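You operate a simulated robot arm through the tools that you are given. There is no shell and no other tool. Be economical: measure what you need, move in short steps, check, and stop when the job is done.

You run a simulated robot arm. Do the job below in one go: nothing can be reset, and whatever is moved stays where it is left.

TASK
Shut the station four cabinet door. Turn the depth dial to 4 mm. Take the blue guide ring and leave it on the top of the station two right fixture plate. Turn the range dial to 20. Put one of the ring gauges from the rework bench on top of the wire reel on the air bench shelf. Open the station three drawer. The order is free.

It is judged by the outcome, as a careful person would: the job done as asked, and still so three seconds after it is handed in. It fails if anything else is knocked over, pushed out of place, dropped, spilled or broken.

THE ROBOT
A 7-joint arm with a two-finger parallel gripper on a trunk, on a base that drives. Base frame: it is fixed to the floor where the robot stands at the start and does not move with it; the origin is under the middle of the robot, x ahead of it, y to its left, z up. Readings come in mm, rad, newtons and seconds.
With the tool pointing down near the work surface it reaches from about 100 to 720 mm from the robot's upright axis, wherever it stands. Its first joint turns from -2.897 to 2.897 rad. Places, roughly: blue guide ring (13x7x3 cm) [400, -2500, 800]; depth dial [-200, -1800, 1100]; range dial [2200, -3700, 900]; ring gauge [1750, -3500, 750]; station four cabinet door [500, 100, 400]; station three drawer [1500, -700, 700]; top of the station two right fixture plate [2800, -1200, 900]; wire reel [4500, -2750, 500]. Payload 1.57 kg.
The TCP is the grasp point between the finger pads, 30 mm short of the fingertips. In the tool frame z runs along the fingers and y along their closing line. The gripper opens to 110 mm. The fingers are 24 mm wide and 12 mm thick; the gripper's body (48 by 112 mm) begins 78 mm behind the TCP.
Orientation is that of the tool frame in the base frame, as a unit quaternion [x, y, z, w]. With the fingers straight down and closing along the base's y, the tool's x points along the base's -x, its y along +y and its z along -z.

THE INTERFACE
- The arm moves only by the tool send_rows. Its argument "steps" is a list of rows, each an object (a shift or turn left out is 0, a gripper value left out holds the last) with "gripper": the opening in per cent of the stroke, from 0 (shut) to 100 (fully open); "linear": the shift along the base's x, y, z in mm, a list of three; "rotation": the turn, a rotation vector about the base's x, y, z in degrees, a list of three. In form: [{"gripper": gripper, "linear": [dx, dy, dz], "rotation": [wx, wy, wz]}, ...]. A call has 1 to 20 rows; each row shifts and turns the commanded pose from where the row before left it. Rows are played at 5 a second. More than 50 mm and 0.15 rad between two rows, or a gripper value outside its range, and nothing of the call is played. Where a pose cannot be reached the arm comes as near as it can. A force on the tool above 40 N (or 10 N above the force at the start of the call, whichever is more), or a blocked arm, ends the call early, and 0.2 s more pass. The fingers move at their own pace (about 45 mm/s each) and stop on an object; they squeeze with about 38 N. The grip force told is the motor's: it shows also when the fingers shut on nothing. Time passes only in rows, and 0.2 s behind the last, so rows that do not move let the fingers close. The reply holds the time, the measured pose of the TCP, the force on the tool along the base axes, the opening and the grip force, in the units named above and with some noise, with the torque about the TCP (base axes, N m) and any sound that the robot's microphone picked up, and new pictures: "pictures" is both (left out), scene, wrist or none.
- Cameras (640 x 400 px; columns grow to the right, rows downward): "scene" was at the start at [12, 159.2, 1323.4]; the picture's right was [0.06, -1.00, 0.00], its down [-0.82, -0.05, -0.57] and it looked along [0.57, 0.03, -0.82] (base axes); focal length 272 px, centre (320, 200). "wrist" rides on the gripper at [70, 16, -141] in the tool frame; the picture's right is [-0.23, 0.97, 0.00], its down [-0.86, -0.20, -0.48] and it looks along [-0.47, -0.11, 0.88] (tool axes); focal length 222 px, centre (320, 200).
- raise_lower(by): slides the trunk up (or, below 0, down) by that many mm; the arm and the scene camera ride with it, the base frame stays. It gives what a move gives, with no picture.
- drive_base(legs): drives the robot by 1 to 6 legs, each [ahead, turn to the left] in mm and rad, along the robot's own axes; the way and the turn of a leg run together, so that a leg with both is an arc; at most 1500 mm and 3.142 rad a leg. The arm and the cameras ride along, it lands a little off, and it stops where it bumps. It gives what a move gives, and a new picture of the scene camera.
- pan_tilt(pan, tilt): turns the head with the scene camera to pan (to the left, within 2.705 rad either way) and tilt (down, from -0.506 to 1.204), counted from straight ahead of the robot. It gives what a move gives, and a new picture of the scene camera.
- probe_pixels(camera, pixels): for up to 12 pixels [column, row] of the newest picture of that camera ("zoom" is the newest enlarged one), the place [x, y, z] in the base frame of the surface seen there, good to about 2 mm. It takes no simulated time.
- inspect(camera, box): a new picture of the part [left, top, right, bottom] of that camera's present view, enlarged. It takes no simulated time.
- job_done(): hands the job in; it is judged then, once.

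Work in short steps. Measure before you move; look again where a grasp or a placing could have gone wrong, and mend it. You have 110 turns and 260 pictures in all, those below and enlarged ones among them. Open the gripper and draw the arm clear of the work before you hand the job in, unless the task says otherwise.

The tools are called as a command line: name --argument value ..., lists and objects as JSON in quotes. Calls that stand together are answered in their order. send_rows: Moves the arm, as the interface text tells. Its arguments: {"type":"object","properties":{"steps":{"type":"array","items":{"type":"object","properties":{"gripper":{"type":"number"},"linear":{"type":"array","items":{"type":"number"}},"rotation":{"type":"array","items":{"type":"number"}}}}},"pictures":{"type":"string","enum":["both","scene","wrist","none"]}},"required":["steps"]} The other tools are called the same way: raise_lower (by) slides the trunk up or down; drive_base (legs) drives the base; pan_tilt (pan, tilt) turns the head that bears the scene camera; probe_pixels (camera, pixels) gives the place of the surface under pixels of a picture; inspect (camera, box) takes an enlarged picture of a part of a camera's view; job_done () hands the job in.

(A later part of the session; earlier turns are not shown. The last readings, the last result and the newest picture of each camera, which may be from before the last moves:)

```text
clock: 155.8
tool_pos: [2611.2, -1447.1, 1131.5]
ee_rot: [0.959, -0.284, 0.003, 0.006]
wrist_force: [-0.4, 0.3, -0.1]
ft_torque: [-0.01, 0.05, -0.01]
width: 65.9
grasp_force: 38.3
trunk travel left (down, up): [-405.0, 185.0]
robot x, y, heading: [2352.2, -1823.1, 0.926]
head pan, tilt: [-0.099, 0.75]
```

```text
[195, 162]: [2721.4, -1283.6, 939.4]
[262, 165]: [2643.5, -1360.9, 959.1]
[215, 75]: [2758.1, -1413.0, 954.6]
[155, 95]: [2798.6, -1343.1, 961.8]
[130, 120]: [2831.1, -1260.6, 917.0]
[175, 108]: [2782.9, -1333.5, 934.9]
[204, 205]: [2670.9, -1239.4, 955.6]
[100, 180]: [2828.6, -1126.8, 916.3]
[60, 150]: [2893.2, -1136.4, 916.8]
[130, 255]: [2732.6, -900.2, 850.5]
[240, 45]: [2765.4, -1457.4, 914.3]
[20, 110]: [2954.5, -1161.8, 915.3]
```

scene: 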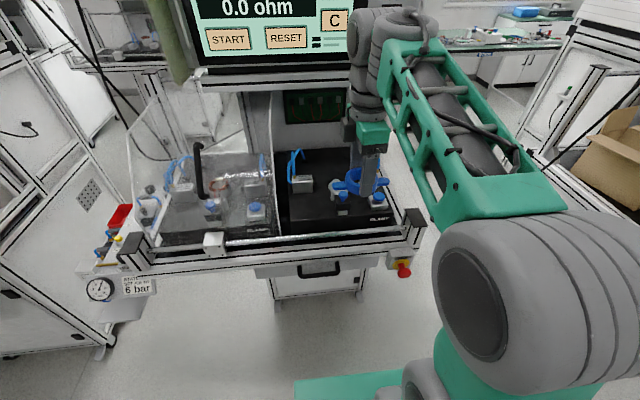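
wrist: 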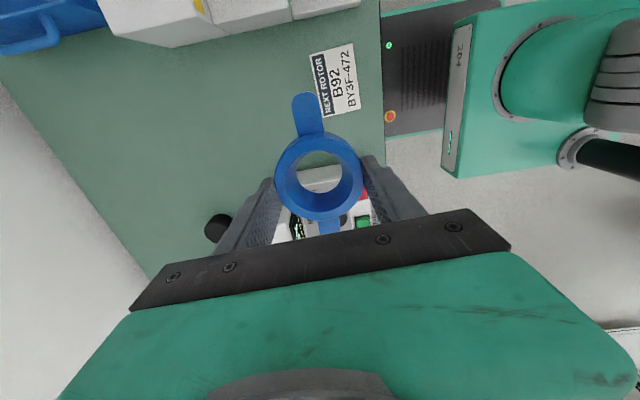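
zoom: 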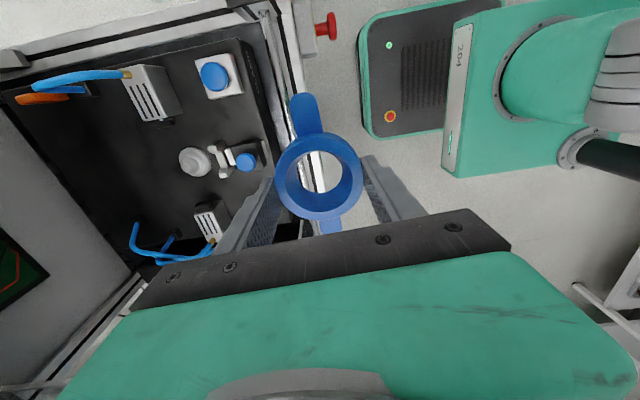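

The back half of the plate (beyond the grey cylinder) is free. I check the height and front line of the monitor shelf above it.

probe_pixels --camera "scene" --pixels '[[300, 72], [230, 85], [280, 60], [320, 40], [240, 70], [270, 80], [300, 100], [260, 92]]'

inspect --camera "scene" --box '[160, 20, 440, 200]'

```text
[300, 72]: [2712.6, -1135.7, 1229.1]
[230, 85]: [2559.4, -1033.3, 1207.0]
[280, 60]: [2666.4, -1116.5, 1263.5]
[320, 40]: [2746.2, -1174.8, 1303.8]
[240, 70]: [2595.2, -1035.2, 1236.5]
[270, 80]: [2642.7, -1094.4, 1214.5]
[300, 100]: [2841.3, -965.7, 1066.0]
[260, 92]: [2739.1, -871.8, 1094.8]
```

```text
2.22 times, centred on (300, 110) of scene
```

zoom: 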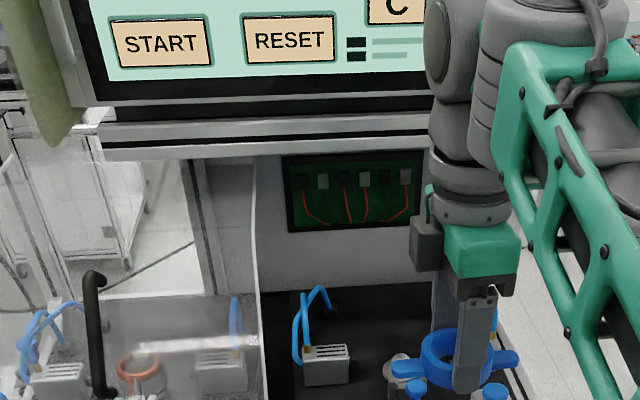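

Shelf front is at b≈110 mm behind the cylinder, underside ≈1200. I probe my wrist links' heights to see if they'd fit before it.

probe_pixels --camera "zoom" --pixels '[[480, 255], [480, 228], [470, 205], [465, 180], [460, 150], [450, 120], [445, 60], [425, 245], [490, 60], [520, 20], [435, 160], [470, 330]]'

```text
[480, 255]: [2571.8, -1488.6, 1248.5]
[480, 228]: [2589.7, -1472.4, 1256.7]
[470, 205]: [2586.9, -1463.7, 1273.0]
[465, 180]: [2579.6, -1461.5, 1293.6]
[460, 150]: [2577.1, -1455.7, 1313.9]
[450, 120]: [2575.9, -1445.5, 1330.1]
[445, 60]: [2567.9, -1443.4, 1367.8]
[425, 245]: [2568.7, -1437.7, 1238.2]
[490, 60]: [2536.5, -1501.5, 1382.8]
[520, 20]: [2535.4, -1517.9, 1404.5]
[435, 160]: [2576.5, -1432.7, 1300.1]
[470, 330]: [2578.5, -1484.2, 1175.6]
```

Space is tight: the wrist must stay before the monitor, so the ring should go just behind-right of the grey cylinder. I drive 80 mm closer and measure the cylinder and connectors better.

drive_base --legs '[[80, 0]]'

inspect --camera "wrist" --box '[60, 40, 300, 200]'

probe_pixels --camera "zoom" --pixels '[[200, 200], [260, 100], [300, 300], [100, 100], [350, 100], [350, 250], [420, 300], [300, 200], [150, 300], [450, 150]]'

```text
clock: 156.9
tool_pos: [2658.1, -1382.8, 1132.4]
ee_rot: [0.959, -0.284, 0.003, 0.006]
wrist_force: [1.2, -0.3, -0.1]
ft_torque: [-0.03, -0.01, 0.02]
width: 65.7
grasp_force: 37.9
trunk travel left (down, up): [-405.0, 185.0]
robot x, y, heading: [2398.9, -1759.9, 0.925]
head pan, tilt: [-0.099, 0.75]
```

scene: 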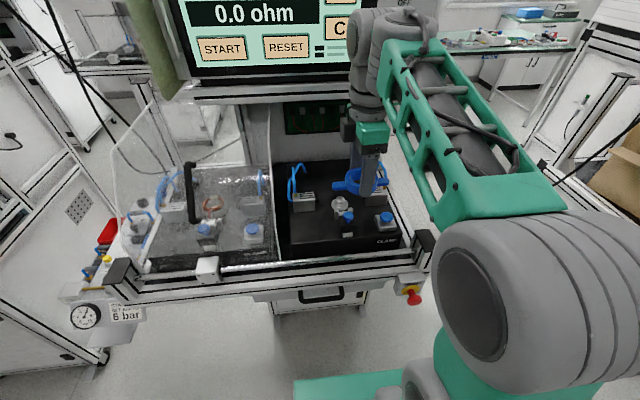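

```text
2.50 times, centred on (180, 120) of wrist
```

zoom: 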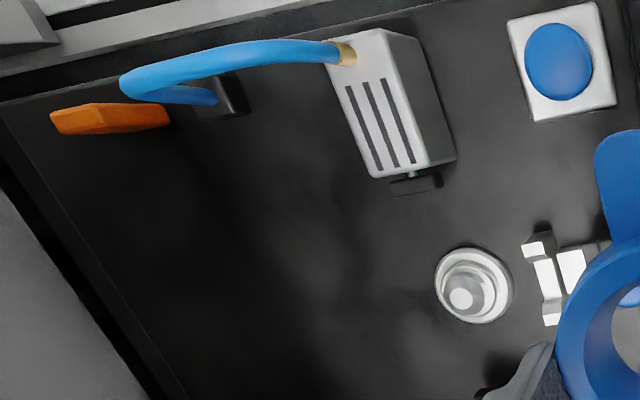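

```text
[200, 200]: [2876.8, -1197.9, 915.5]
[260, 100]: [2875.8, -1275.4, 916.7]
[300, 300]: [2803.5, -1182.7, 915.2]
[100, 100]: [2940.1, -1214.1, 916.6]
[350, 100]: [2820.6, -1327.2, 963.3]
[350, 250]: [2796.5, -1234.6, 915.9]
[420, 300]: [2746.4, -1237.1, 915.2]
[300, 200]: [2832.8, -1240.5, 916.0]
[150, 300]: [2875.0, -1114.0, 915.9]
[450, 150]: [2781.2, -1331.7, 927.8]
```

I probe the cylinder's rim and the connector's corners.

probe_pixels --camera "zoom" --pixels '[[439, 285], [508, 290], [472, 250], [480, 320], [462, 297], [376, 174], [450, 158], [392, 192], [440, 184], [410, 230], [340, 60], [215, 100]]'

```text
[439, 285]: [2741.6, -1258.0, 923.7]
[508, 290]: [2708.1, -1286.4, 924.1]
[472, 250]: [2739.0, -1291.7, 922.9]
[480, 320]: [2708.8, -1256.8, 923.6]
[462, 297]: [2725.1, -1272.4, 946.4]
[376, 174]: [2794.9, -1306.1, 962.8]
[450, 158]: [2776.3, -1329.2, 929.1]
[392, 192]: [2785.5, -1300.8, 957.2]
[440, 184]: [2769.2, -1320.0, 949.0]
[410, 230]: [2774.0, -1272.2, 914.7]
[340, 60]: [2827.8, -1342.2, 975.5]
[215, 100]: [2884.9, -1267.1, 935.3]
```

Cylinder centre (2724,-1273), radius 22; plate z 915. Target ring centre (2784,-1261), clear of cylinder, connector and monitor. I lower to z 1006 here first, then slide in.

send_rows --steps '[{"linear": [0, 0, -42]}, {"linear": [0, 0, -42]}, {"linear": [0, 0, -42]}, {}, {"linear": [31.6, 30.5, 0]}, {"linear": [31.6, 30.5, 0]}, {}]' --pictures "both"

```text
clock: 158.0
tool_pos: [2670.4, -1366.8, 1014.7]
ee_rot: [0.96, -0.28, 0.007, -0.004]
wrist_force: [-1.2, 1.6, 12.1]
ft_torque: [0.33, -0.06, 0.04]
width: 66.1
grasp_force: 37.6
trunk travel left (down, up): [-405.0, 185.0]
robot x, y, heading: [2399.6, -1760.7, 0.932]
head pan, tilt: [-0.099, 0.75]
stopped in row 5: the force on the tool passed its limit at 43 N (the readings are from after the stop); the commanded pose is now the measured one
```

scene: 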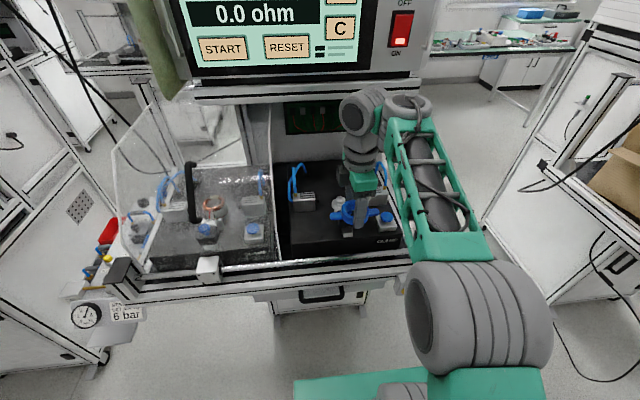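
wrist: 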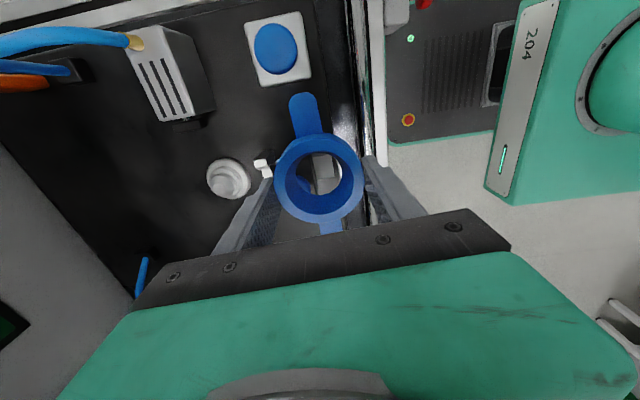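

The ring touched something (likely the clamp knob under it). I rise 45 mm and look.

send_rows --steps '[{"linear": [0, 0, 25]}, {"linear": [0, 0, 25]}, {}]' --pictures "wrist"

inspect --camera "scene" --box '[280, 130, 440, 250]'

probe_pixels --camera "zoom" --pixels '[[300, 300], [320, 290], [310, 320], [270, 310], [355, 300]]'

```text
clock: 158.8
tool_pos: [2669.2, -1368.5, 1063.0]
ee_rot: [0.96, -0.281, 0.005, 0.0]
wrist_force: [-0.5, 0.2, -0.2]
ft_torque: [0.02, 0.02, 0.0]
width: 66.0
grasp_force: 37.3
trunk travel left (down, up): [-405.0, 185.0]
robot x, y, heading: [2402.8, -1760.3, 0.927]
head pan, tilt: [-0.099, 0.75]
```

wrist: 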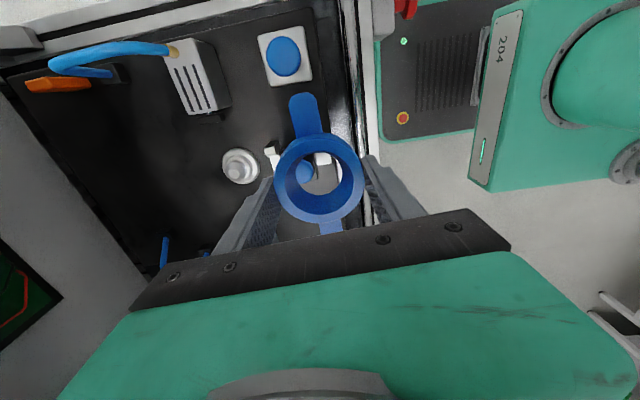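

```text
3.33 times, centred on (360, 190) of scene
```

zoom: 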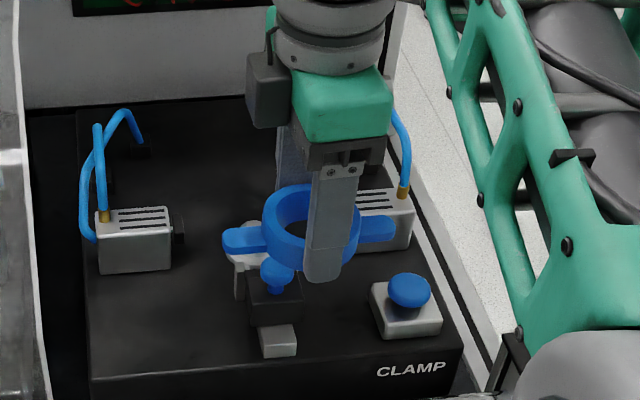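

```text
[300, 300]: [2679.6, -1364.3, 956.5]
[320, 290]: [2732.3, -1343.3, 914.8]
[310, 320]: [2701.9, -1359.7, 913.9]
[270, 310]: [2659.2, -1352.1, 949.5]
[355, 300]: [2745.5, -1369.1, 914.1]
```

The clamp knob is intact; I pass over it at z 1063, shift right and inward, and only then lower.

send_rows --steps '[{"linear": [26.9, 10.8, 0]}, {"linear": [26.9, 10.8, 0]}, {"linear": [20.5, 28.4, 0]}, {"linear": [20.5, 28.4, 0]}, {"linear": [0, 0, -30]}, {"linear": [0, 0, -30]}, {"linear": [10, 14, -5]}, {"linear": [10.5, 14.4, -5]}, {}]' --pictures "both"

```text
clock: 160.8
tool_pos: [2786.1, -1260.6, 992.2]
ee_rot: [0.96, -0.282, 0.006, 0.0]
wrist_force: [0.4, 0.0, -0.3]
ft_torque: [-0.02, 0.06, -0.05]
width: 65.9
grasp_force: 38.0
trunk travel left (down, up): [-405.0, 185.0]
robot x, y, heading: [2400.1, -1762.0, 0.927]
head pan, tilt: [-0.099, 0.75]
```

scene: 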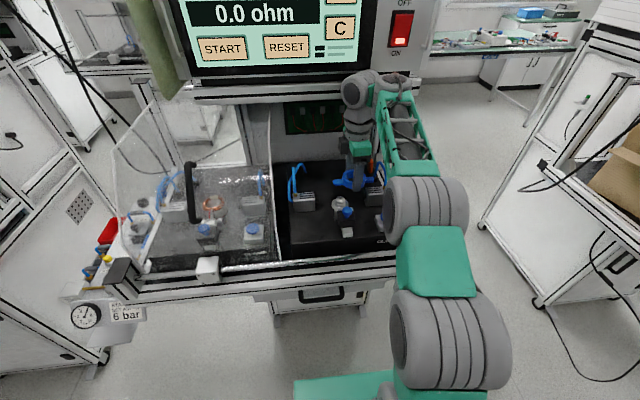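
wrist: 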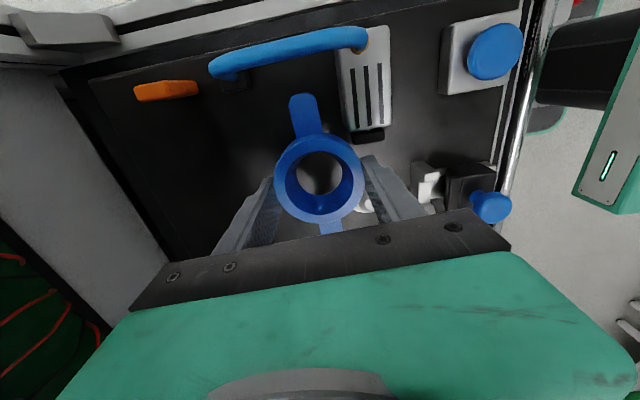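

At (2786,-1261,992), free of neighbours. I lower gently onto the plate.

send_rows --steps '[{"linear": [0, 0, -13]}, {"linear": [0, 0, -13]}, {"linear": [0, 0, -9]}, {"linear": [0, 0, -3]}, {}]' --pictures "wrist"

```text
clock: 162.0
tool_pos: [2786.5, -1261.0, 954.0]
ee_rot: [0.959, -0.282, 0.006, 0.0]
wrist_force: [1.1, 0.7, -0.9]
ft_torque: [0.0, 0.0, 0.01]
width: 66.0
grasp_force: 37.8
trunk travel left (down, up): [-405.0, 185.0]
robot x, y, heading: [2397.1, -1763.4, 0.934]
head pan, tilt: [-0.099, 0.75]
```

wrist: 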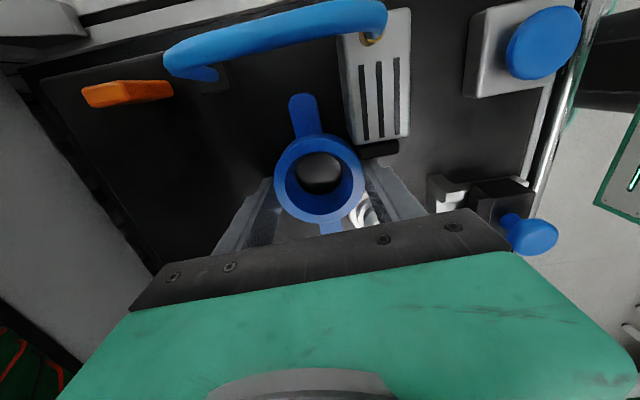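

No contact yet; a few millimetres more in small steps.

send_rows --steps '[{"linear": [0, 0, -1.5]}, {"linear": [0, 0, -1.5]}, {"linear": [0, 0, -1.5]}, {}]' --pictures "none"

inspect --camera "scene" --box '[320, 150, 400, 210]'

```text
clock: 163.0
tool_pos: [2785.2, -1260.7, 949.5]
ee_rot: [0.96, -0.281, 0.006, -0.001]
wrist_force: [-0.2, 0.2, -0.7]
ft_torque: [0.01, 0.02, 0.04]
width: 65.6
grasp_force: 38.0
trunk travel left (down, up): [-405.0, 185.0]
robot x, y, heading: [2396.5, -1759.6, 0.928]
head pan, tilt: [-0.099, 0.75]
```

```text
6.67 times, centred on (360, 180) of scene
```

zoom: 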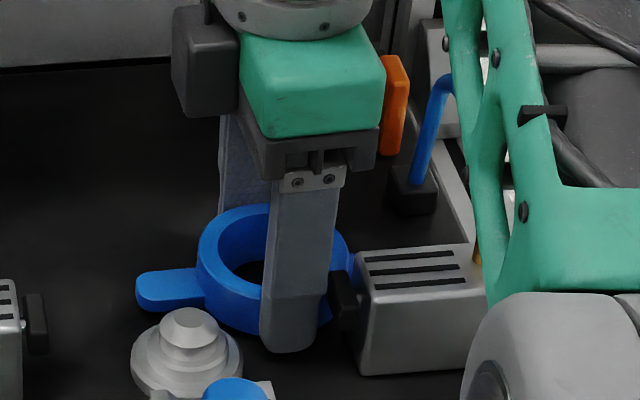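

Tips are ~4 mm above the plate. I go down at most 3 mm more, then release slowly.

send_rows --steps '[{"linear": [0, 0, -1]}, {"linear": [0, 0, -1]}, {"linear": [0, 0, -1]}, {}, {"gripper": 68}, {}, {}]' --pictures "wrist"

```text
clock: 164.6
tool_pos: [2785.4, -1262.6, 947.2]
ee_rot: [0.959, -0.283, 0.005, -0.001]
wrist_force: [0.9, -0.1, -0.7]
ft_torque: [-0.03, -0.01, 0.03]
width: 75.3
grasp_force: 0.1
trunk travel left (down, up): [-405.0, 185.0]
robot x, y, heading: [2398.2, -1763.0, 0.933]
head pan, tilt: [-0.099, 0.75]
```

wrist: 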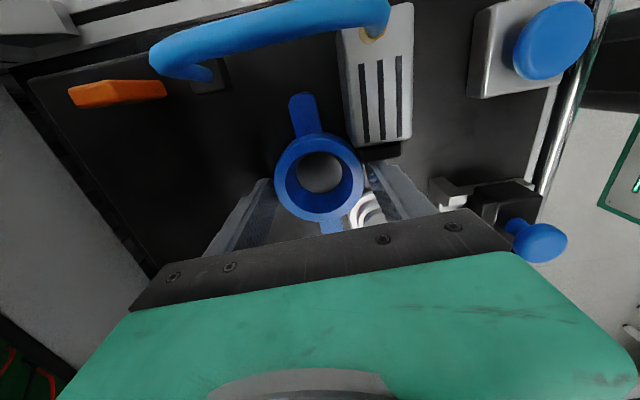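

Released; I lift straight up 60 mm and withdraw toward the robot.

send_rows --steps '[{"linear": [0, 0, 20]}, {"linear": [0, 0, 20]}, {"linear": [0, 0, 20]}, {"linear": [-20, -28, 20]}, {"linear": [-20, -28, 30]}, {"linear": [-20, -28, 30]}, {"linear": [-20, -28, 30]}, {"linear": [-24, -32, 0]}, {"linear": [-24, -32, 0]}]' --pictures "wrist"

inspect --camera "scene" --box '[280, 130, 440, 250]'

```text
clock: 166.6
tool_pos: [2655.0, -1438.8, 1117.5]
ee_rot: [0.96, -0.281, 0.006, -0.001]
wrist_force: [0.6, -0.6, 0.3]
ft_torque: [0.02, 0.02, 0.01]
width: 74.8
grasp_force: 0.1
trunk travel left (down, up): [-405.0, 185.0]
robot x, y, heading: [2399.9, -1763.2, 0.929]
head pan, tilt: [-0.099, 0.75]
```

wrist: 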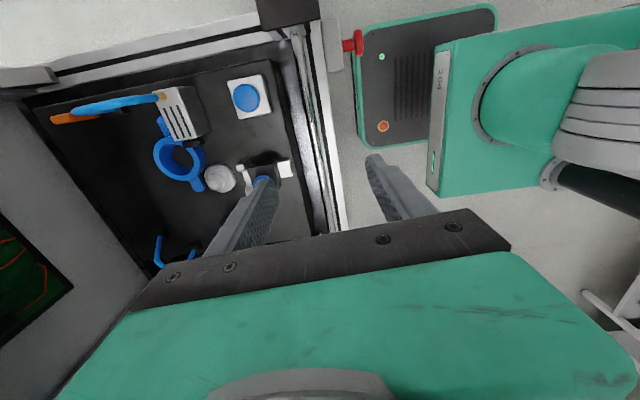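

```text
3.33 times, centred on (360, 190) of scene
```

zoom: 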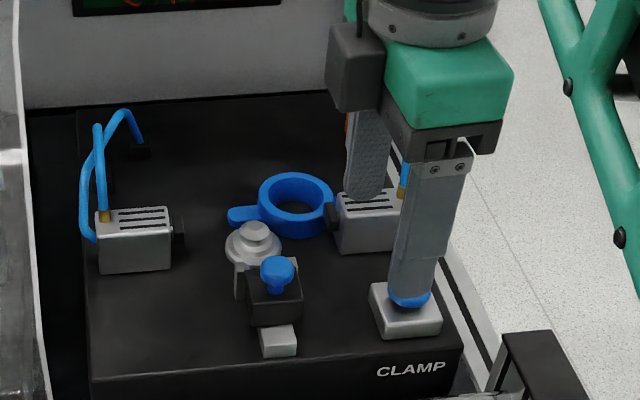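

The ring lies flat on the right plate. Next the station three drawer: I back off, drive along the aisle and face it.

drive_base --legs '[[-400, 0], [0, 1.545], [1347, 0], [0, -1.528]]'

pan_tilt --pan 0.15 --tilt 0.75

```text
clock: 182.9
tool_pos: [1332.0, -916.8, 1117.8]
ee_rot: [0.966, -0.257, 0.006, -0.002]
wrist_force: [0.1, 0.0, 0.5]
ft_torque: [0.01, 0.02, 0.0]
width: 74.7
grasp_force: 0.1
trunk travel left (down, up): [-405.0, 185.0]
robot x, y, heading: [1094.0, -1253.2, 0.98]
head pan, tilt: [-0.099, 0.75]
```

scene: 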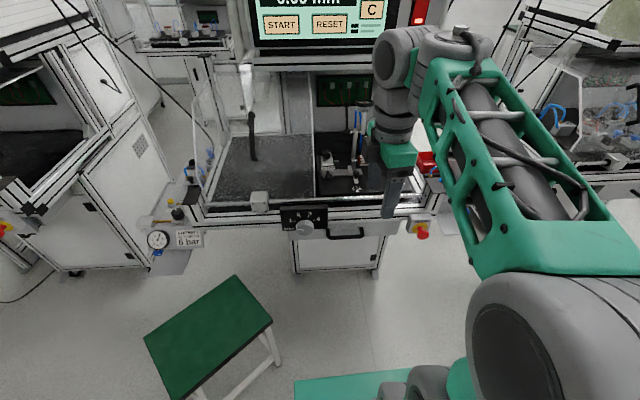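

```text
clock: 183.7
tool_pos: [1332.4, -915.7, 1119.1]
ee_rot: [0.966, -0.257, 0.005, -0.002]
wrist_force: [-0.1, 0.1, 0.9]
ft_torque: [0.0, -0.01, 0.01]
width: 74.8
grasp_force: 0.1
trunk travel left (down, up): [-405.0, 185.0]
robot x, y, heading: [1092.8, -1249.5, 0.984]
head pan, tilt: [0.15, 0.75]
```

scene: 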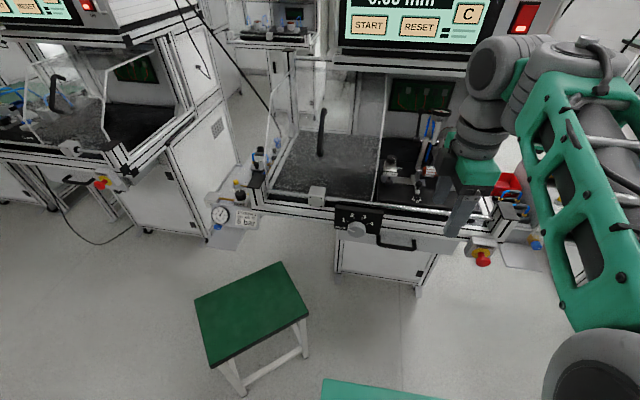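

The station three drawer handle is at (398,243), beside a selector panel. I zoom and probe.

inspect --camera "scene" --box '[310, 180, 510, 305]'

probe_pixels --camera "zoom" --pixels '[[220, 206], [330, 228], [275, 217], [222, 190], [335, 215], [275, 200], [150, 158], [150, 185], [290, 190], [430, 215], [175, 240], [270, 235]]'

probe_pixels --camera "scene" --pixels '[[196, 300], [282, 265], [308, 318], [213, 365], [250, 310]]'

```text
3.20 times, centred on (410, 242) of scene
```

zoom: 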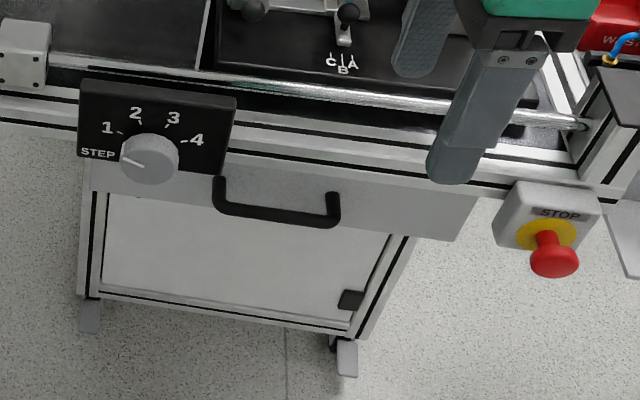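

```text
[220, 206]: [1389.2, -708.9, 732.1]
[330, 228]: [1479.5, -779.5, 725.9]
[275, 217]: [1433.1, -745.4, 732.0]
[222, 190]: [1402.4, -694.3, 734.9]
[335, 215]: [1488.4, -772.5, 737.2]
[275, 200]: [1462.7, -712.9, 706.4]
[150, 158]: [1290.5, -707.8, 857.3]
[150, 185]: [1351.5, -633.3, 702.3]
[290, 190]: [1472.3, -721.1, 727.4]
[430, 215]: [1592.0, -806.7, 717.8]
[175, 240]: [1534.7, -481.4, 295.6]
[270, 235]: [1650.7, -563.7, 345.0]
```

```text
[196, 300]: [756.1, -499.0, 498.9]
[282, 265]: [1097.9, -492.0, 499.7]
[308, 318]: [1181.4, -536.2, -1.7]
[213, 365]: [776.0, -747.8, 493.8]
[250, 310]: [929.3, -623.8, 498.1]
```

Handle bar midpoint ≈(1435,-745,731), drawer front 41 mm behind it. I square up and back off 150 mm, then level the tool (its closing line then becomes vertical).

drive_base --legs '[[-150, -0.045]]'

send_rows --steps '[{"gripper": 45, "linear": [7.3, 10.1, 7], "rotation": [6.08, -4.39, 0]}, {"linear": [7.3, 10.1, 7], "rotation": [6.08, -4.39, 0]}, {"linear": [7.3, 10.1, 7], "rotation": [6.08, -4.39, 0]}, {"linear": [7.3, 10.1, 7], "rotation": [6.08, -4.39, 0]}, {"linear": [7.3, 10.1, 7], "rotation": [6.08, -4.39, 0]}, {"linear": [7.3, 10.1, 7], "rotation": [6.08, -4.39, 0]}, {"linear": [7.3, 10.1, 7], "rotation": [6.08, -4.39, 0]}, {"linear": [7.3, 10.1, 7], "rotation": [6.08, -4.39, 0]}, {"linear": [7.3, 10.1, 7], "rotation": [6.08, -4.39, 0]}, {"linear": [7.3, 10.1, 7], "rotation": [6.08, -4.39, 0]}, {"linear": [7.3, 10.1, 7], "rotation": [6.08, -4.39, 0]}, {"linear": [7.3, 10.1, 7], "rotation": [6.08, -4.39, 0]}]' --pictures "none"

```text
clock: 185.1
tool_pos: [1261.5, -1050.6, 1119.2]
ee_rot: [0.96, -0.279, 0.006, -0.001]
wrist_force: [0.1, 0.3, -0.1]
ft_torque: [0.0, 0.04, 0.01]
width: 74.6
grasp_force: 0.0
trunk travel left (down, up): [-405.0, 185.0]
robot x, y, heading: [1005.9, -1375.8, 0.934]
head pan, tilt: [0.15, 0.75]
```

scene: 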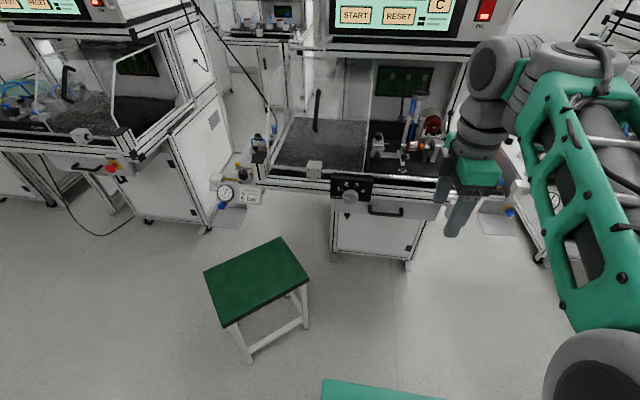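

```text
clock: 186.2
tool_pos: [1307.0, -993.0, 1051.1]
ee_rot: [0.945, -0.282, 0.04, -0.161]
wrist_force: [-0.4, -0.1, 0.4]
ft_torque: [0.02, -0.02, -0.01]
width: 49.4
grasp_force: 0.0
out of reach, approached as far as the arm can: row 1
trunk travel left (down, up): [-405.0, 185.0]
robot x, y, heading: [1004.3, -1375.5, 0.934]
head pan, tilt: [0.15, 0.75]
stopped in row 5: the arm was blocked; the commanded pose is now the measured one
```

Blocked at 19° of pitch. I try rising first and shifting left, as in the earlier success, then pitch on.

send_rows --steps '[{"linear": [0, 0, 30]}, {"linear": [-15, 10, 30]}, {"linear": [-25, 18, 30]}, {"linear": [-25, 18, 20]}, {"linear": [-20, 15, 0]}, {"linear": [-20, 15, 0]}, {}]' --pictures "scene"

```text
clock: 187.8
tool_pos: [1203.2, -919.1, 1168.1]
ee_rot: [0.945, -0.283, 0.04, -0.161]
wrist_force: [-0.7, 0.1, 0.4]
ft_torque: [-0.02, -0.02, -0.02]
width: 49.4
grasp_force: 0.1
trunk travel left (down, up): [-405.0, 185.0]
robot x, y, heading: [1005.7, -1371.9, 0.942]
head pan, tilt: [0.15, 0.75]
```

scene: 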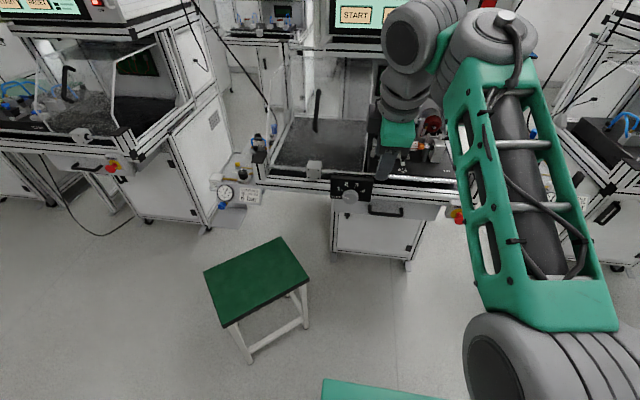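

All reached now. I continue the pitch.

send_rows --steps '[{"linear": [3, 4, 5], "rotation": [6.08, -4.39, 0]}, {"linear": [3, 4, 5], "rotation": [6.08, -4.39, 0]}, {"linear": [3, 4, 5], "rotation": [6.08, -4.39, 0]}, {"linear": [3, 4, 5], "rotation": [6.08, -4.39, 0]}, {"linear": [3, 4, 5], "rotation": [6.08, -4.39, 0]}, {"linear": [3, 4, 5], "rotation": [6.08, -4.39, 0]}, {"linear": [3, 4, 0], "rotation": [6.08, -4.39, 0]}, {"linear": [3, 4, 0], "rotation": [6.08, -4.39, 0]}, {"linear": [3, 4, 0], "rotation": [5.0, -3.6, 0]}, {}]' --pictures "scene"

```text
clock: 189.2
tool_pos: [1217.2, -923.1, 1293.2]
ee_rot: [0.869, -0.17, 0.075, -0.458]
wrist_force: [0.0, -0.3, -0.4]
ft_torque: [-0.02, 0.02, -0.03]
width: 49.3
grasp_force: 0.0
out of reach, approached as far as the arm can: row 2, 3, 4, 5, 6
trunk travel left (down, up): [-405.0, 185.0]
robot x, y, heading: [1004.7, -1371.7, 0.939]
head pan, tilt: [0.15, 0.75]
stopped in row 6: the arm was blocked; the commanded pose is now the measured one
```

scene: 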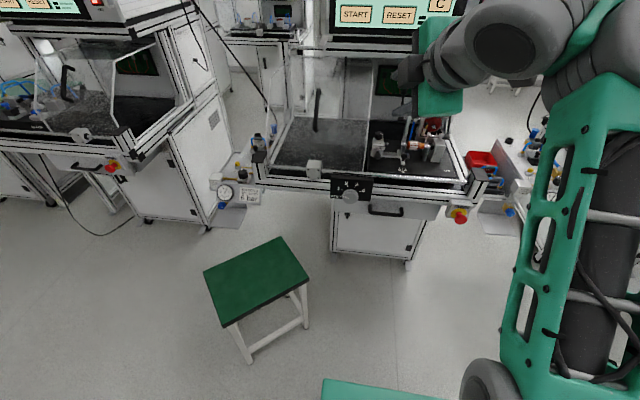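

The wrist roll seems to be the limit in this direction. I roll back the other way about the tool axis, first 90°, then finish the pitch.

send_rows --steps '[{"rotation": [2.4, 6.47, -4.77]}, {"rotation": [2.4, 6.47, -4.77]}, {"rotation": [2.4, 6.47, -4.77]}, {"rotation": [2.4, 6.47, -4.77]}, {"rotation": [2.4, 6.47, -4.77]}, {"rotation": [2.4, 6.47, -4.77]}, {"rotation": [2.4, 6.47, -4.77]}, {"rotation": [2.4, 6.47, -4.77]}, {"rotation": [2.4, 6.47, -4.77]}, {"rotation": [2.4, 6.47, -4.77]}, {"rotation": [6.08, -4.39, 0]}, {"rotation": [6.08, -4.39, 0]}, {"rotation": [6.08, -4.39, 0]}, {"rotation": [6.08, -4.39, 0]}, {}]' --pictures "none"

```text
clock: 190.3
tool_pos: [1242.4, -895.5, 1231.8]
ee_rot: [0.784, -0.471, -0.08, -0.396]
wrist_force: [-0.4, 0.0, -0.3]
ft_torque: [-0.03, 0.03, -0.01]
width: 49.4
grasp_force: 0.0
trunk travel left (down, up): [-405.0, 185.0]
robot x, y, heading: [1008.4, -1376.3, 0.938]
head pan, tilt: [0.15, 0.75]
stopped in row 5: the arm was blocked; the commanded pose is now the measured one
```

It progressed about 35° before stopping; I repeat the roll.

send_rows --steps '[{"rotation": [1.9, 5.2, -5.1]}, {"rotation": [1.9, 5.2, -5.1]}, {"rotation": [1.9, 5.2, -5.1]}, {"rotation": [1.9, 5.2, -5.1]}, {"rotation": [1.9, 5.2, -5.1]}, {"rotation": [1.9, 5.2, -5.1]}, {"rotation": [1.9, 5.2, -5.1]}, {}]' --pictures "scene"

```text
clock: 192.1
tool_pos: [1241.8, -897.8, 1239.5]
ee_rot: [-0.49, 0.771, 0.243, 0.326]
wrist_force: [-0.1, -0.3, 0.4]
ft_torque: [-0.03, -0.01, -0.03]
width: 49.4
grasp_force: 0.1
trunk travel left (down, up): [-405.0, 185.0]
robot x, y, heading: [1004.3, -1373.5, 0.943]
head pan, tilt: [0.15, 0.75]
```

scene: 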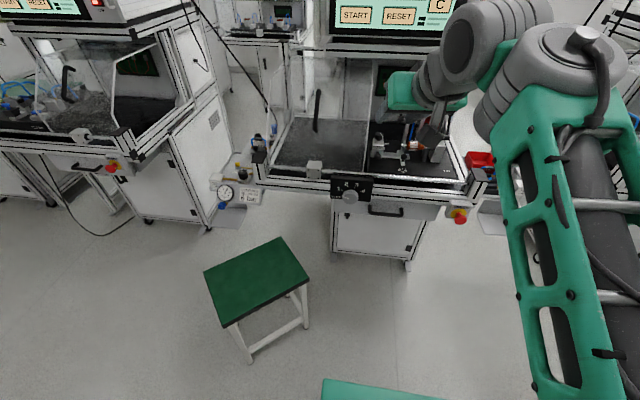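

The closing line is level again at 48° tilt. I pitch the remaining 42°, correct yaw by −15°, then roll 90° the other way.

send_rows --steps '[{"rotation": [6.5, -2.5, 0]}, {"rotation": [6.5, -2.5, 0]}, {"rotation": [6.5, -2.5, 0]}, {"rotation": [6.5, -2.5, 0]}, {"rotation": [6.5, -2.5, 0]}, {"rotation": [6.5, -2.5, 0]}, {"rotation": [0, 0, -7.5]}, {"rotation": [0, 0, -7.5]}, {}]' --pictures "none"

send_rows --steps '[{"rotation": [4.39, 6.08, 0]}, {"rotation": [4.39, 6.08, 0]}, {"rotation": [4.39, 6.08, 0]}, {"rotation": [4.39, 6.08, 0]}, {"rotation": [4.39, 6.08, 0]}, {"rotation": [4.39, 6.08, 0]}, {"rotation": [4.39, 6.08, 0]}, {"rotation": [4.39, 6.08, 0]}, {"rotation": [4.39, 6.08, 0]}, {"rotation": [4.39, 6.08, 0]}, {"rotation": [4.39, 6.08, 0]}, {"rotation": [4.39, 6.08, 0]}, {}]' --pictures "scene"

```text
clock: 192.9
tool_pos: [1260.1, -864.8, 1140.2]
ee_rot: [-0.463, 0.746, 0.301, 0.374]
wrist_force: [0.7, 1.0, 0.5]
ft_torque: [0.03, -0.03, -0.01]
width: 49.6
grasp_force: 0.0
trunk travel left (down, up): [-405.0, 185.0]
robot x, y, heading: [1009.4, -1379.1, 0.936]
head pan, tilt: [0.15, 0.75]
stopped in row 4: the arm was blocked; the commanded pose is now the measured one
```

```text
clock: 195.7
tool_pos: [1259.3, -866.7, 1148.6]
ee_rot: [0.004, 0.616, 0.787, 0.033]
wrist_force: [0.0, 0.5, -1.0]
ft_torque: [0.0, 0.01, -0.01]
width: 49.4
grasp_force: 0.1
trunk travel left (down, up): [-405.0, 185.0]
robot x, y, heading: [1007.5, -1372.4, 0.938]
head pan, tilt: [0.15, 0.75]
```

scene: 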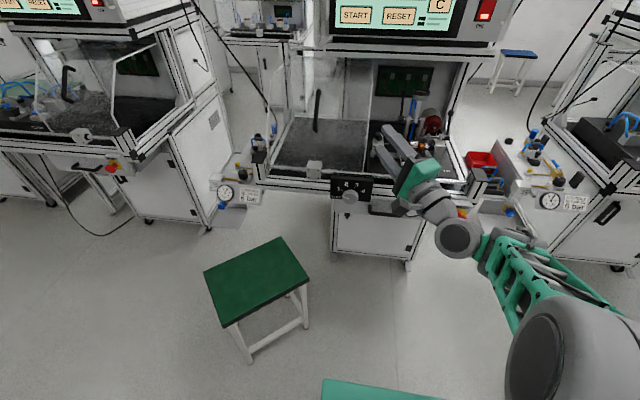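

Closing line is now vertical (tool y up), tool pitched 14° up and yawed 33° left of square. I correct both.

send_rows --steps '[{"rotation": [0, 0, -6.6]}, {"rotation": [0, 0, -6.6]}, {"rotation": [0, 0, -6.6]}, {"rotation": [0, 0, -6.6]}, {"rotation": [0, 0, -6.6]}, {"rotation": [-5.67, 4.1, 0]}, {"rotation": [-5.67, 4.1, 0]}, {}]' --pictures "wrist"

```text
clock: 197.5
tool_pos: [1258.6, -865.9, 1148.5]
ee_rot: [0.205, 0.678, 0.668, 0.23]
wrist_force: [-0.4, 0.3, -0.2]
ft_torque: [0.0, -0.02, 0.0]
width: 49.4
grasp_force: 0.0
trunk travel left (down, up): [-405.0, 185.0]
robot x, y, heading: [1005.0, -1375.2, 0.937]
head pan, tilt: [0.15, 0.75]
```

wrist: 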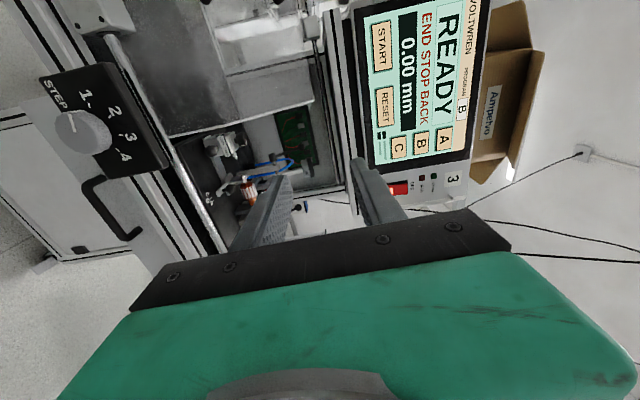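

The tool is exactly square. I lower the trunk 400 mm, bringing it near the handle height, 170 mm short of it.

raise_lower --by -400

inspect --camera "wrist" --box '[0, 0, 640, 400]'

probe_pixels --camera "scene" --pixels '[[372, 213], [402, 216], [388, 215]]'

```text
clock: 201.4
tool_pos: [1259.4, -866.8, 748.8]
ee_rot: [0.205, 0.677, 0.668, 0.229]
wrist_force: [1.1, -0.6, 0.5]
ft_torque: [0.02, -0.03, -0.04]
width: 49.8
grasp_force: 0.0
trunk travel left (down, up): [-5.0, 585.0]
robot x, y, heading: [1000.0, -1375.9, 0.939]
head pan, tilt: [0.15, 0.75]
```

```text
1.00 times, centred on (320, 200) of wrist (not enlarged: the box is as wide or as high as the picture)
```

zoom: 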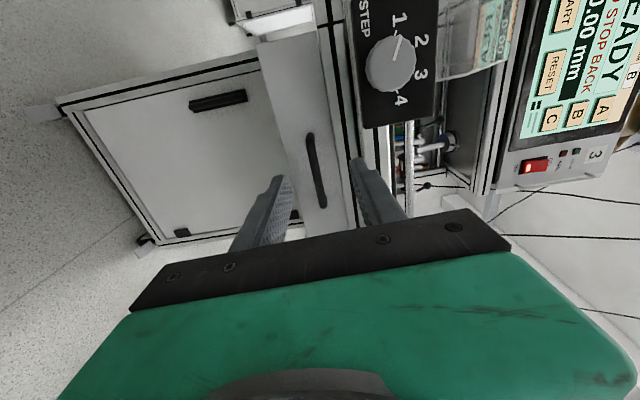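

```text
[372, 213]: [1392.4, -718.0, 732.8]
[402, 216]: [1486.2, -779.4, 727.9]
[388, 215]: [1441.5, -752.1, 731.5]
```

The wrist view shows the handle at (316,170) between the finger heights. I probe its ends and centre.

probe_pixels --camera "zoom" --pixels '[[309, 137], [316, 170], [322, 203], [312, 170], [320, 170], [290, 150], [340, 170], [385, 170], [335, 40], [390, 65]]'

```text
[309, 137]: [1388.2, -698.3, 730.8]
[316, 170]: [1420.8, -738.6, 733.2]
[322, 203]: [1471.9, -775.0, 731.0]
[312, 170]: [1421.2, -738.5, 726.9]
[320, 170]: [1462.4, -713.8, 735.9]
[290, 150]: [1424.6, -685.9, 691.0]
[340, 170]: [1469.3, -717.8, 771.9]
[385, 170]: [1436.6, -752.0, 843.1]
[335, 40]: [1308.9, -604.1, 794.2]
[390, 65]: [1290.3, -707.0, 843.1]
```

Handle centre ≈(1432,-740,730). I shift right 66 mm and down 19 mm, then drive 130 ahead.

send_rows --steps '[{"linear": [26.5, -19.2, -9.5]}, {"linear": [26.5, -19.2, -9.5]}, {}]' --pictures "none"

drive_base --legs '[[130, 0]]'

inspect --camera "wrist" --box '[0, 0, 640, 400]'

probe_pixels --camera "zoom" --pixels '[[316, 150], [318, 180], [312, 120]]'

```text
clock: 202.2
tool_pos: [1312.6, -905.1, 728.5]
ee_rot: [0.204, 0.678, 0.668, 0.229]
wrist_force: [0.0, -0.2, -0.1]
ft_torque: [-0.03, -0.01, 0.05]
width: 49.4
grasp_force: 0.0
trunk travel left (down, up): [-5.0, 585.0]
robot x, y, heading: [1010.4, -1375.4, 0.93]
head pan, tilt: [0.15, 0.75]
```

```text
clock: 203.5
tool_pos: [1391.1, -799.1, 728.6]
ee_rot: [0.206, 0.677, 0.668, 0.23]
wrist_force: [0.9, 1.0, 0.6]
ft_torque: [-0.02, 0.0, 0.0]
width: 49.5
grasp_force: 0.1
trunk travel left (down, up): [-5.0, 585.0]
robot x, y, heading: [1086.5, -1267.6, 0.932]
head pan, tilt: [0.15, 0.75]
```

scene: 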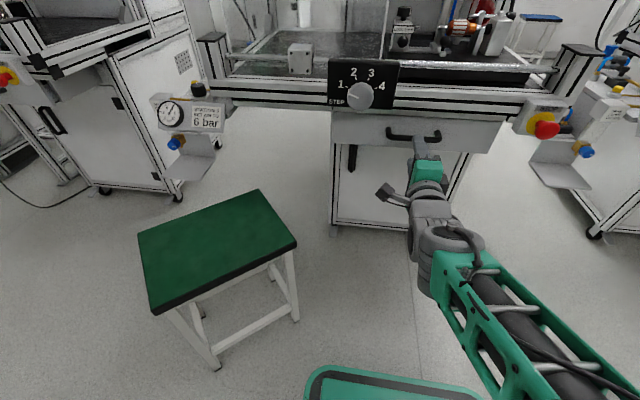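

```text
1.00 times, centred on (320, 200) of wrist (not enlarged: the box is as wide or as high as the picture)
```

zoom: 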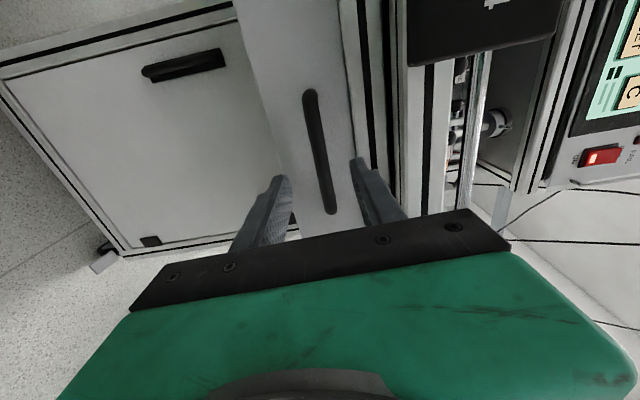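

```text
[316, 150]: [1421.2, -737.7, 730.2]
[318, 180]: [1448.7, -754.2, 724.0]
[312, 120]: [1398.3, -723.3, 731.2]
```

I advance 70 mm so the bar sits between the fingers, then close.

send_rows --steps '[{"linear": [14, 19, 0.5]}, {"linear": [14, 19, 0.5]}, {"linear": [12.5, 18, 0.5]}, {}, {"gripper": 0}, {}, {}, {}]' --pictures "wrist"

```text
clock: 205.3
tool_pos: [1430.5, -744.1, 729.7]
ee_rot: [0.206, 0.679, 0.666, 0.229]
wrist_force: [-1.1, -1.9, -6.2]
ft_torque: [0.35, 0.59, -0.18]
width: 15.1
grasp_force: 31.4
trunk travel left (down, up): [-5.0, 585.0]
robot x, y, heading: [1083.9, -1270.2, 0.933]
head pan, tilt: [0.15, 0.75]
```

wrist: 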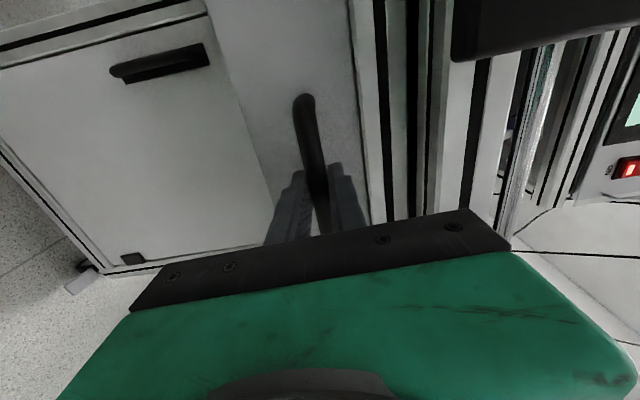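

Gripped the bar (15 mm). I pull by backing the base.

drive_base --legs '[[-120, 0]]'

```text
clock: 206.5
tool_pos: [1360.2, -841.3, 729.9]
ee_rot: [0.206, 0.678, 0.667, 0.229]
wrist_force: [17.0, -11.8, -11.6]
ft_torque: [0.34, 0.67, -0.58]
width: 15.3
grasp_force: 31.1
trunk travel left (down, up): [-5.0, 585.0]
robot x, y, heading: [1011.7, -1369.0, 0.934]
head pan, tilt: [0.15, 0.75]
```

scene: 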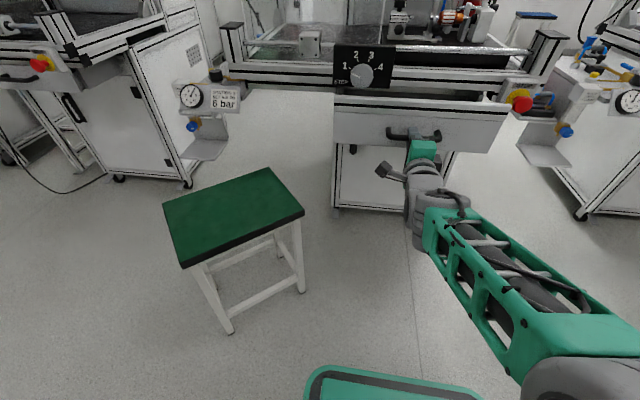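

The drawer has come out 120 mm. I pull 130 more.

drive_base --legs '[[-130, 0]]'

```text
clock: 207.8
tool_pos: [1281.0, -945.8, 729.9]
ee_rot: [0.205, 0.679, 0.667, 0.23]
wrist_force: [0.7, 0.7, -0.2]
ft_torque: [0.05, 0.0, -0.01]
width: 0.1
grasp_force: 21.0
trunk travel left (down, up): [-5.0, 585.0]
robot x, y, heading: [933.3, -1470.3, 0.938]
head pan, tilt: [0.15, 0.75]
```

scene: 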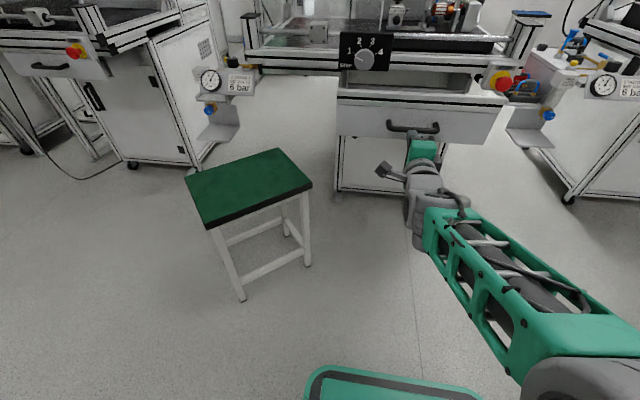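

The fingers slipped off, perhaps at the drawer's stop. I probe how far it is out.

probe_pixels --camera "scene" --pixels '[[412, 127], [440, 112], [370, 115], [480, 128], [420, 97], [420, 85]]'

inspect --camera "scene" --box '[310, 20, 550, 200]'

```text
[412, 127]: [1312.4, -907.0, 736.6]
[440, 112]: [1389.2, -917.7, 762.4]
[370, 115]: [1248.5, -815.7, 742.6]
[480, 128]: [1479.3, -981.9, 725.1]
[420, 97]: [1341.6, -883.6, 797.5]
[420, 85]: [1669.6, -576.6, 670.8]
```

```text
2.22 times, centred on (430, 110) of scene
```

zoom: 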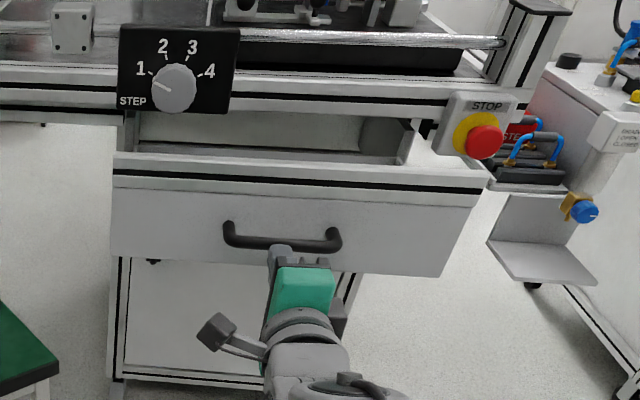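

The drawer stands about 205 mm out, at its stop: open. I back clear, raise the trunk, and drive toward the rework bench.

drive_base --legs '[[-120, 0]]'

raise_lower --by 400

drive_base --legs '[[0, -1.68], [950, 0], [950, 0]]'

pan_tilt --pan -1.2 --tilt 0.5

```text
clock: 209.0
tool_pos: [1208.9, -1043.3, 731.1]
ee_rot: [0.205, 0.679, 0.667, 0.229]
wrist_force: [-0.3, -0.1, 0.3]
ft_torque: [0.02, 0.01, 0.01]
width: 0.0
grasp_force: 20.8
trunk travel left (down, up): [-5.0, 585.0]
robot x, y, heading: [864.4, -1570.1, 0.933]
head pan, tilt: [0.15, 0.75]
```

scene: 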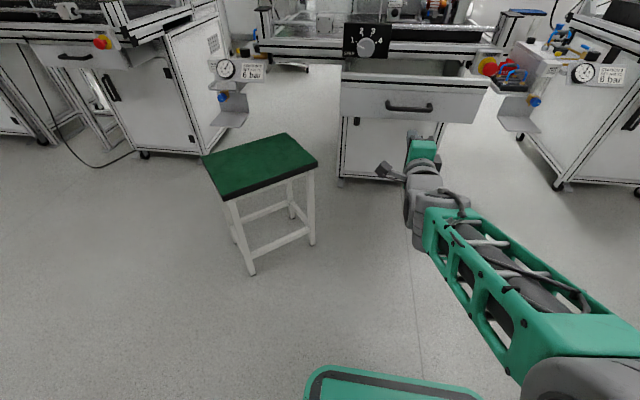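

```text
clock: 212.8
tool_pos: [1208.0, -1043.2, 1129.9]
ee_rot: [0.205, 0.678, 0.667, 0.23]
wrist_force: [-0.1, -0.8, -0.2]
ft_torque: [0.0, -0.03, 0.02]
width: 0.2
grasp_force: 21.9
trunk travel left (down, up): [-405.0, 185.0]
robot x, y, heading: [859.9, -1566.9, 0.936]
head pan, tilt: [0.15, 0.75]
```

```text
clock: 226.3
tool_pos: [2798.1, -3161.9, 1131.8]
ee_rot: [0.634, 0.316, 0.291, 0.643]
wrist_force: [-0.6, -0.7, -0.2]
ft_torque: [0.01, 0.0, -0.02]
width: 0.1
grasp_force: 20.9
trunk travel left (down, up): [-405.0, 185.0]
robot x, y, heading: [2296.6, -2785.4, -0.692]
head pan, tilt: [0.15, 0.75]
```

scene: 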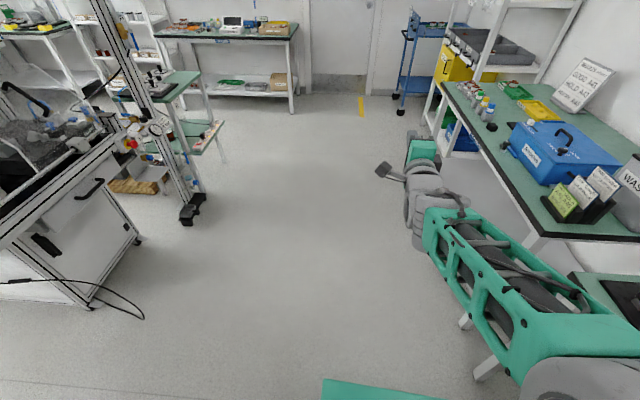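

```text
clock: 227.8
tool_pos: [2798.2, -3162.7, 1130.8]
ee_rot: [0.634, 0.317, 0.29, 0.643]
wrist_force: [-0.5, 0.6, 0.0]
ft_torque: [-0.01, 0.01, 0.01]
width: 0.0
grasp_force: 21.1
trunk travel left (down, up): [-405.0, 185.0]
robot x, y, heading: [2293.5, -2784.9, -0.695]
head pan, tilt: [-1.201, 0.499]
```

scene: 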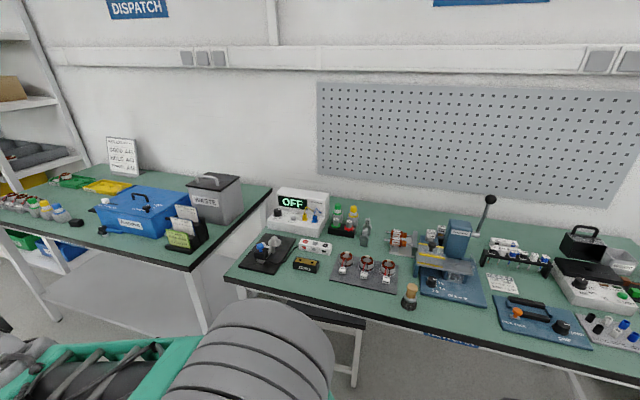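

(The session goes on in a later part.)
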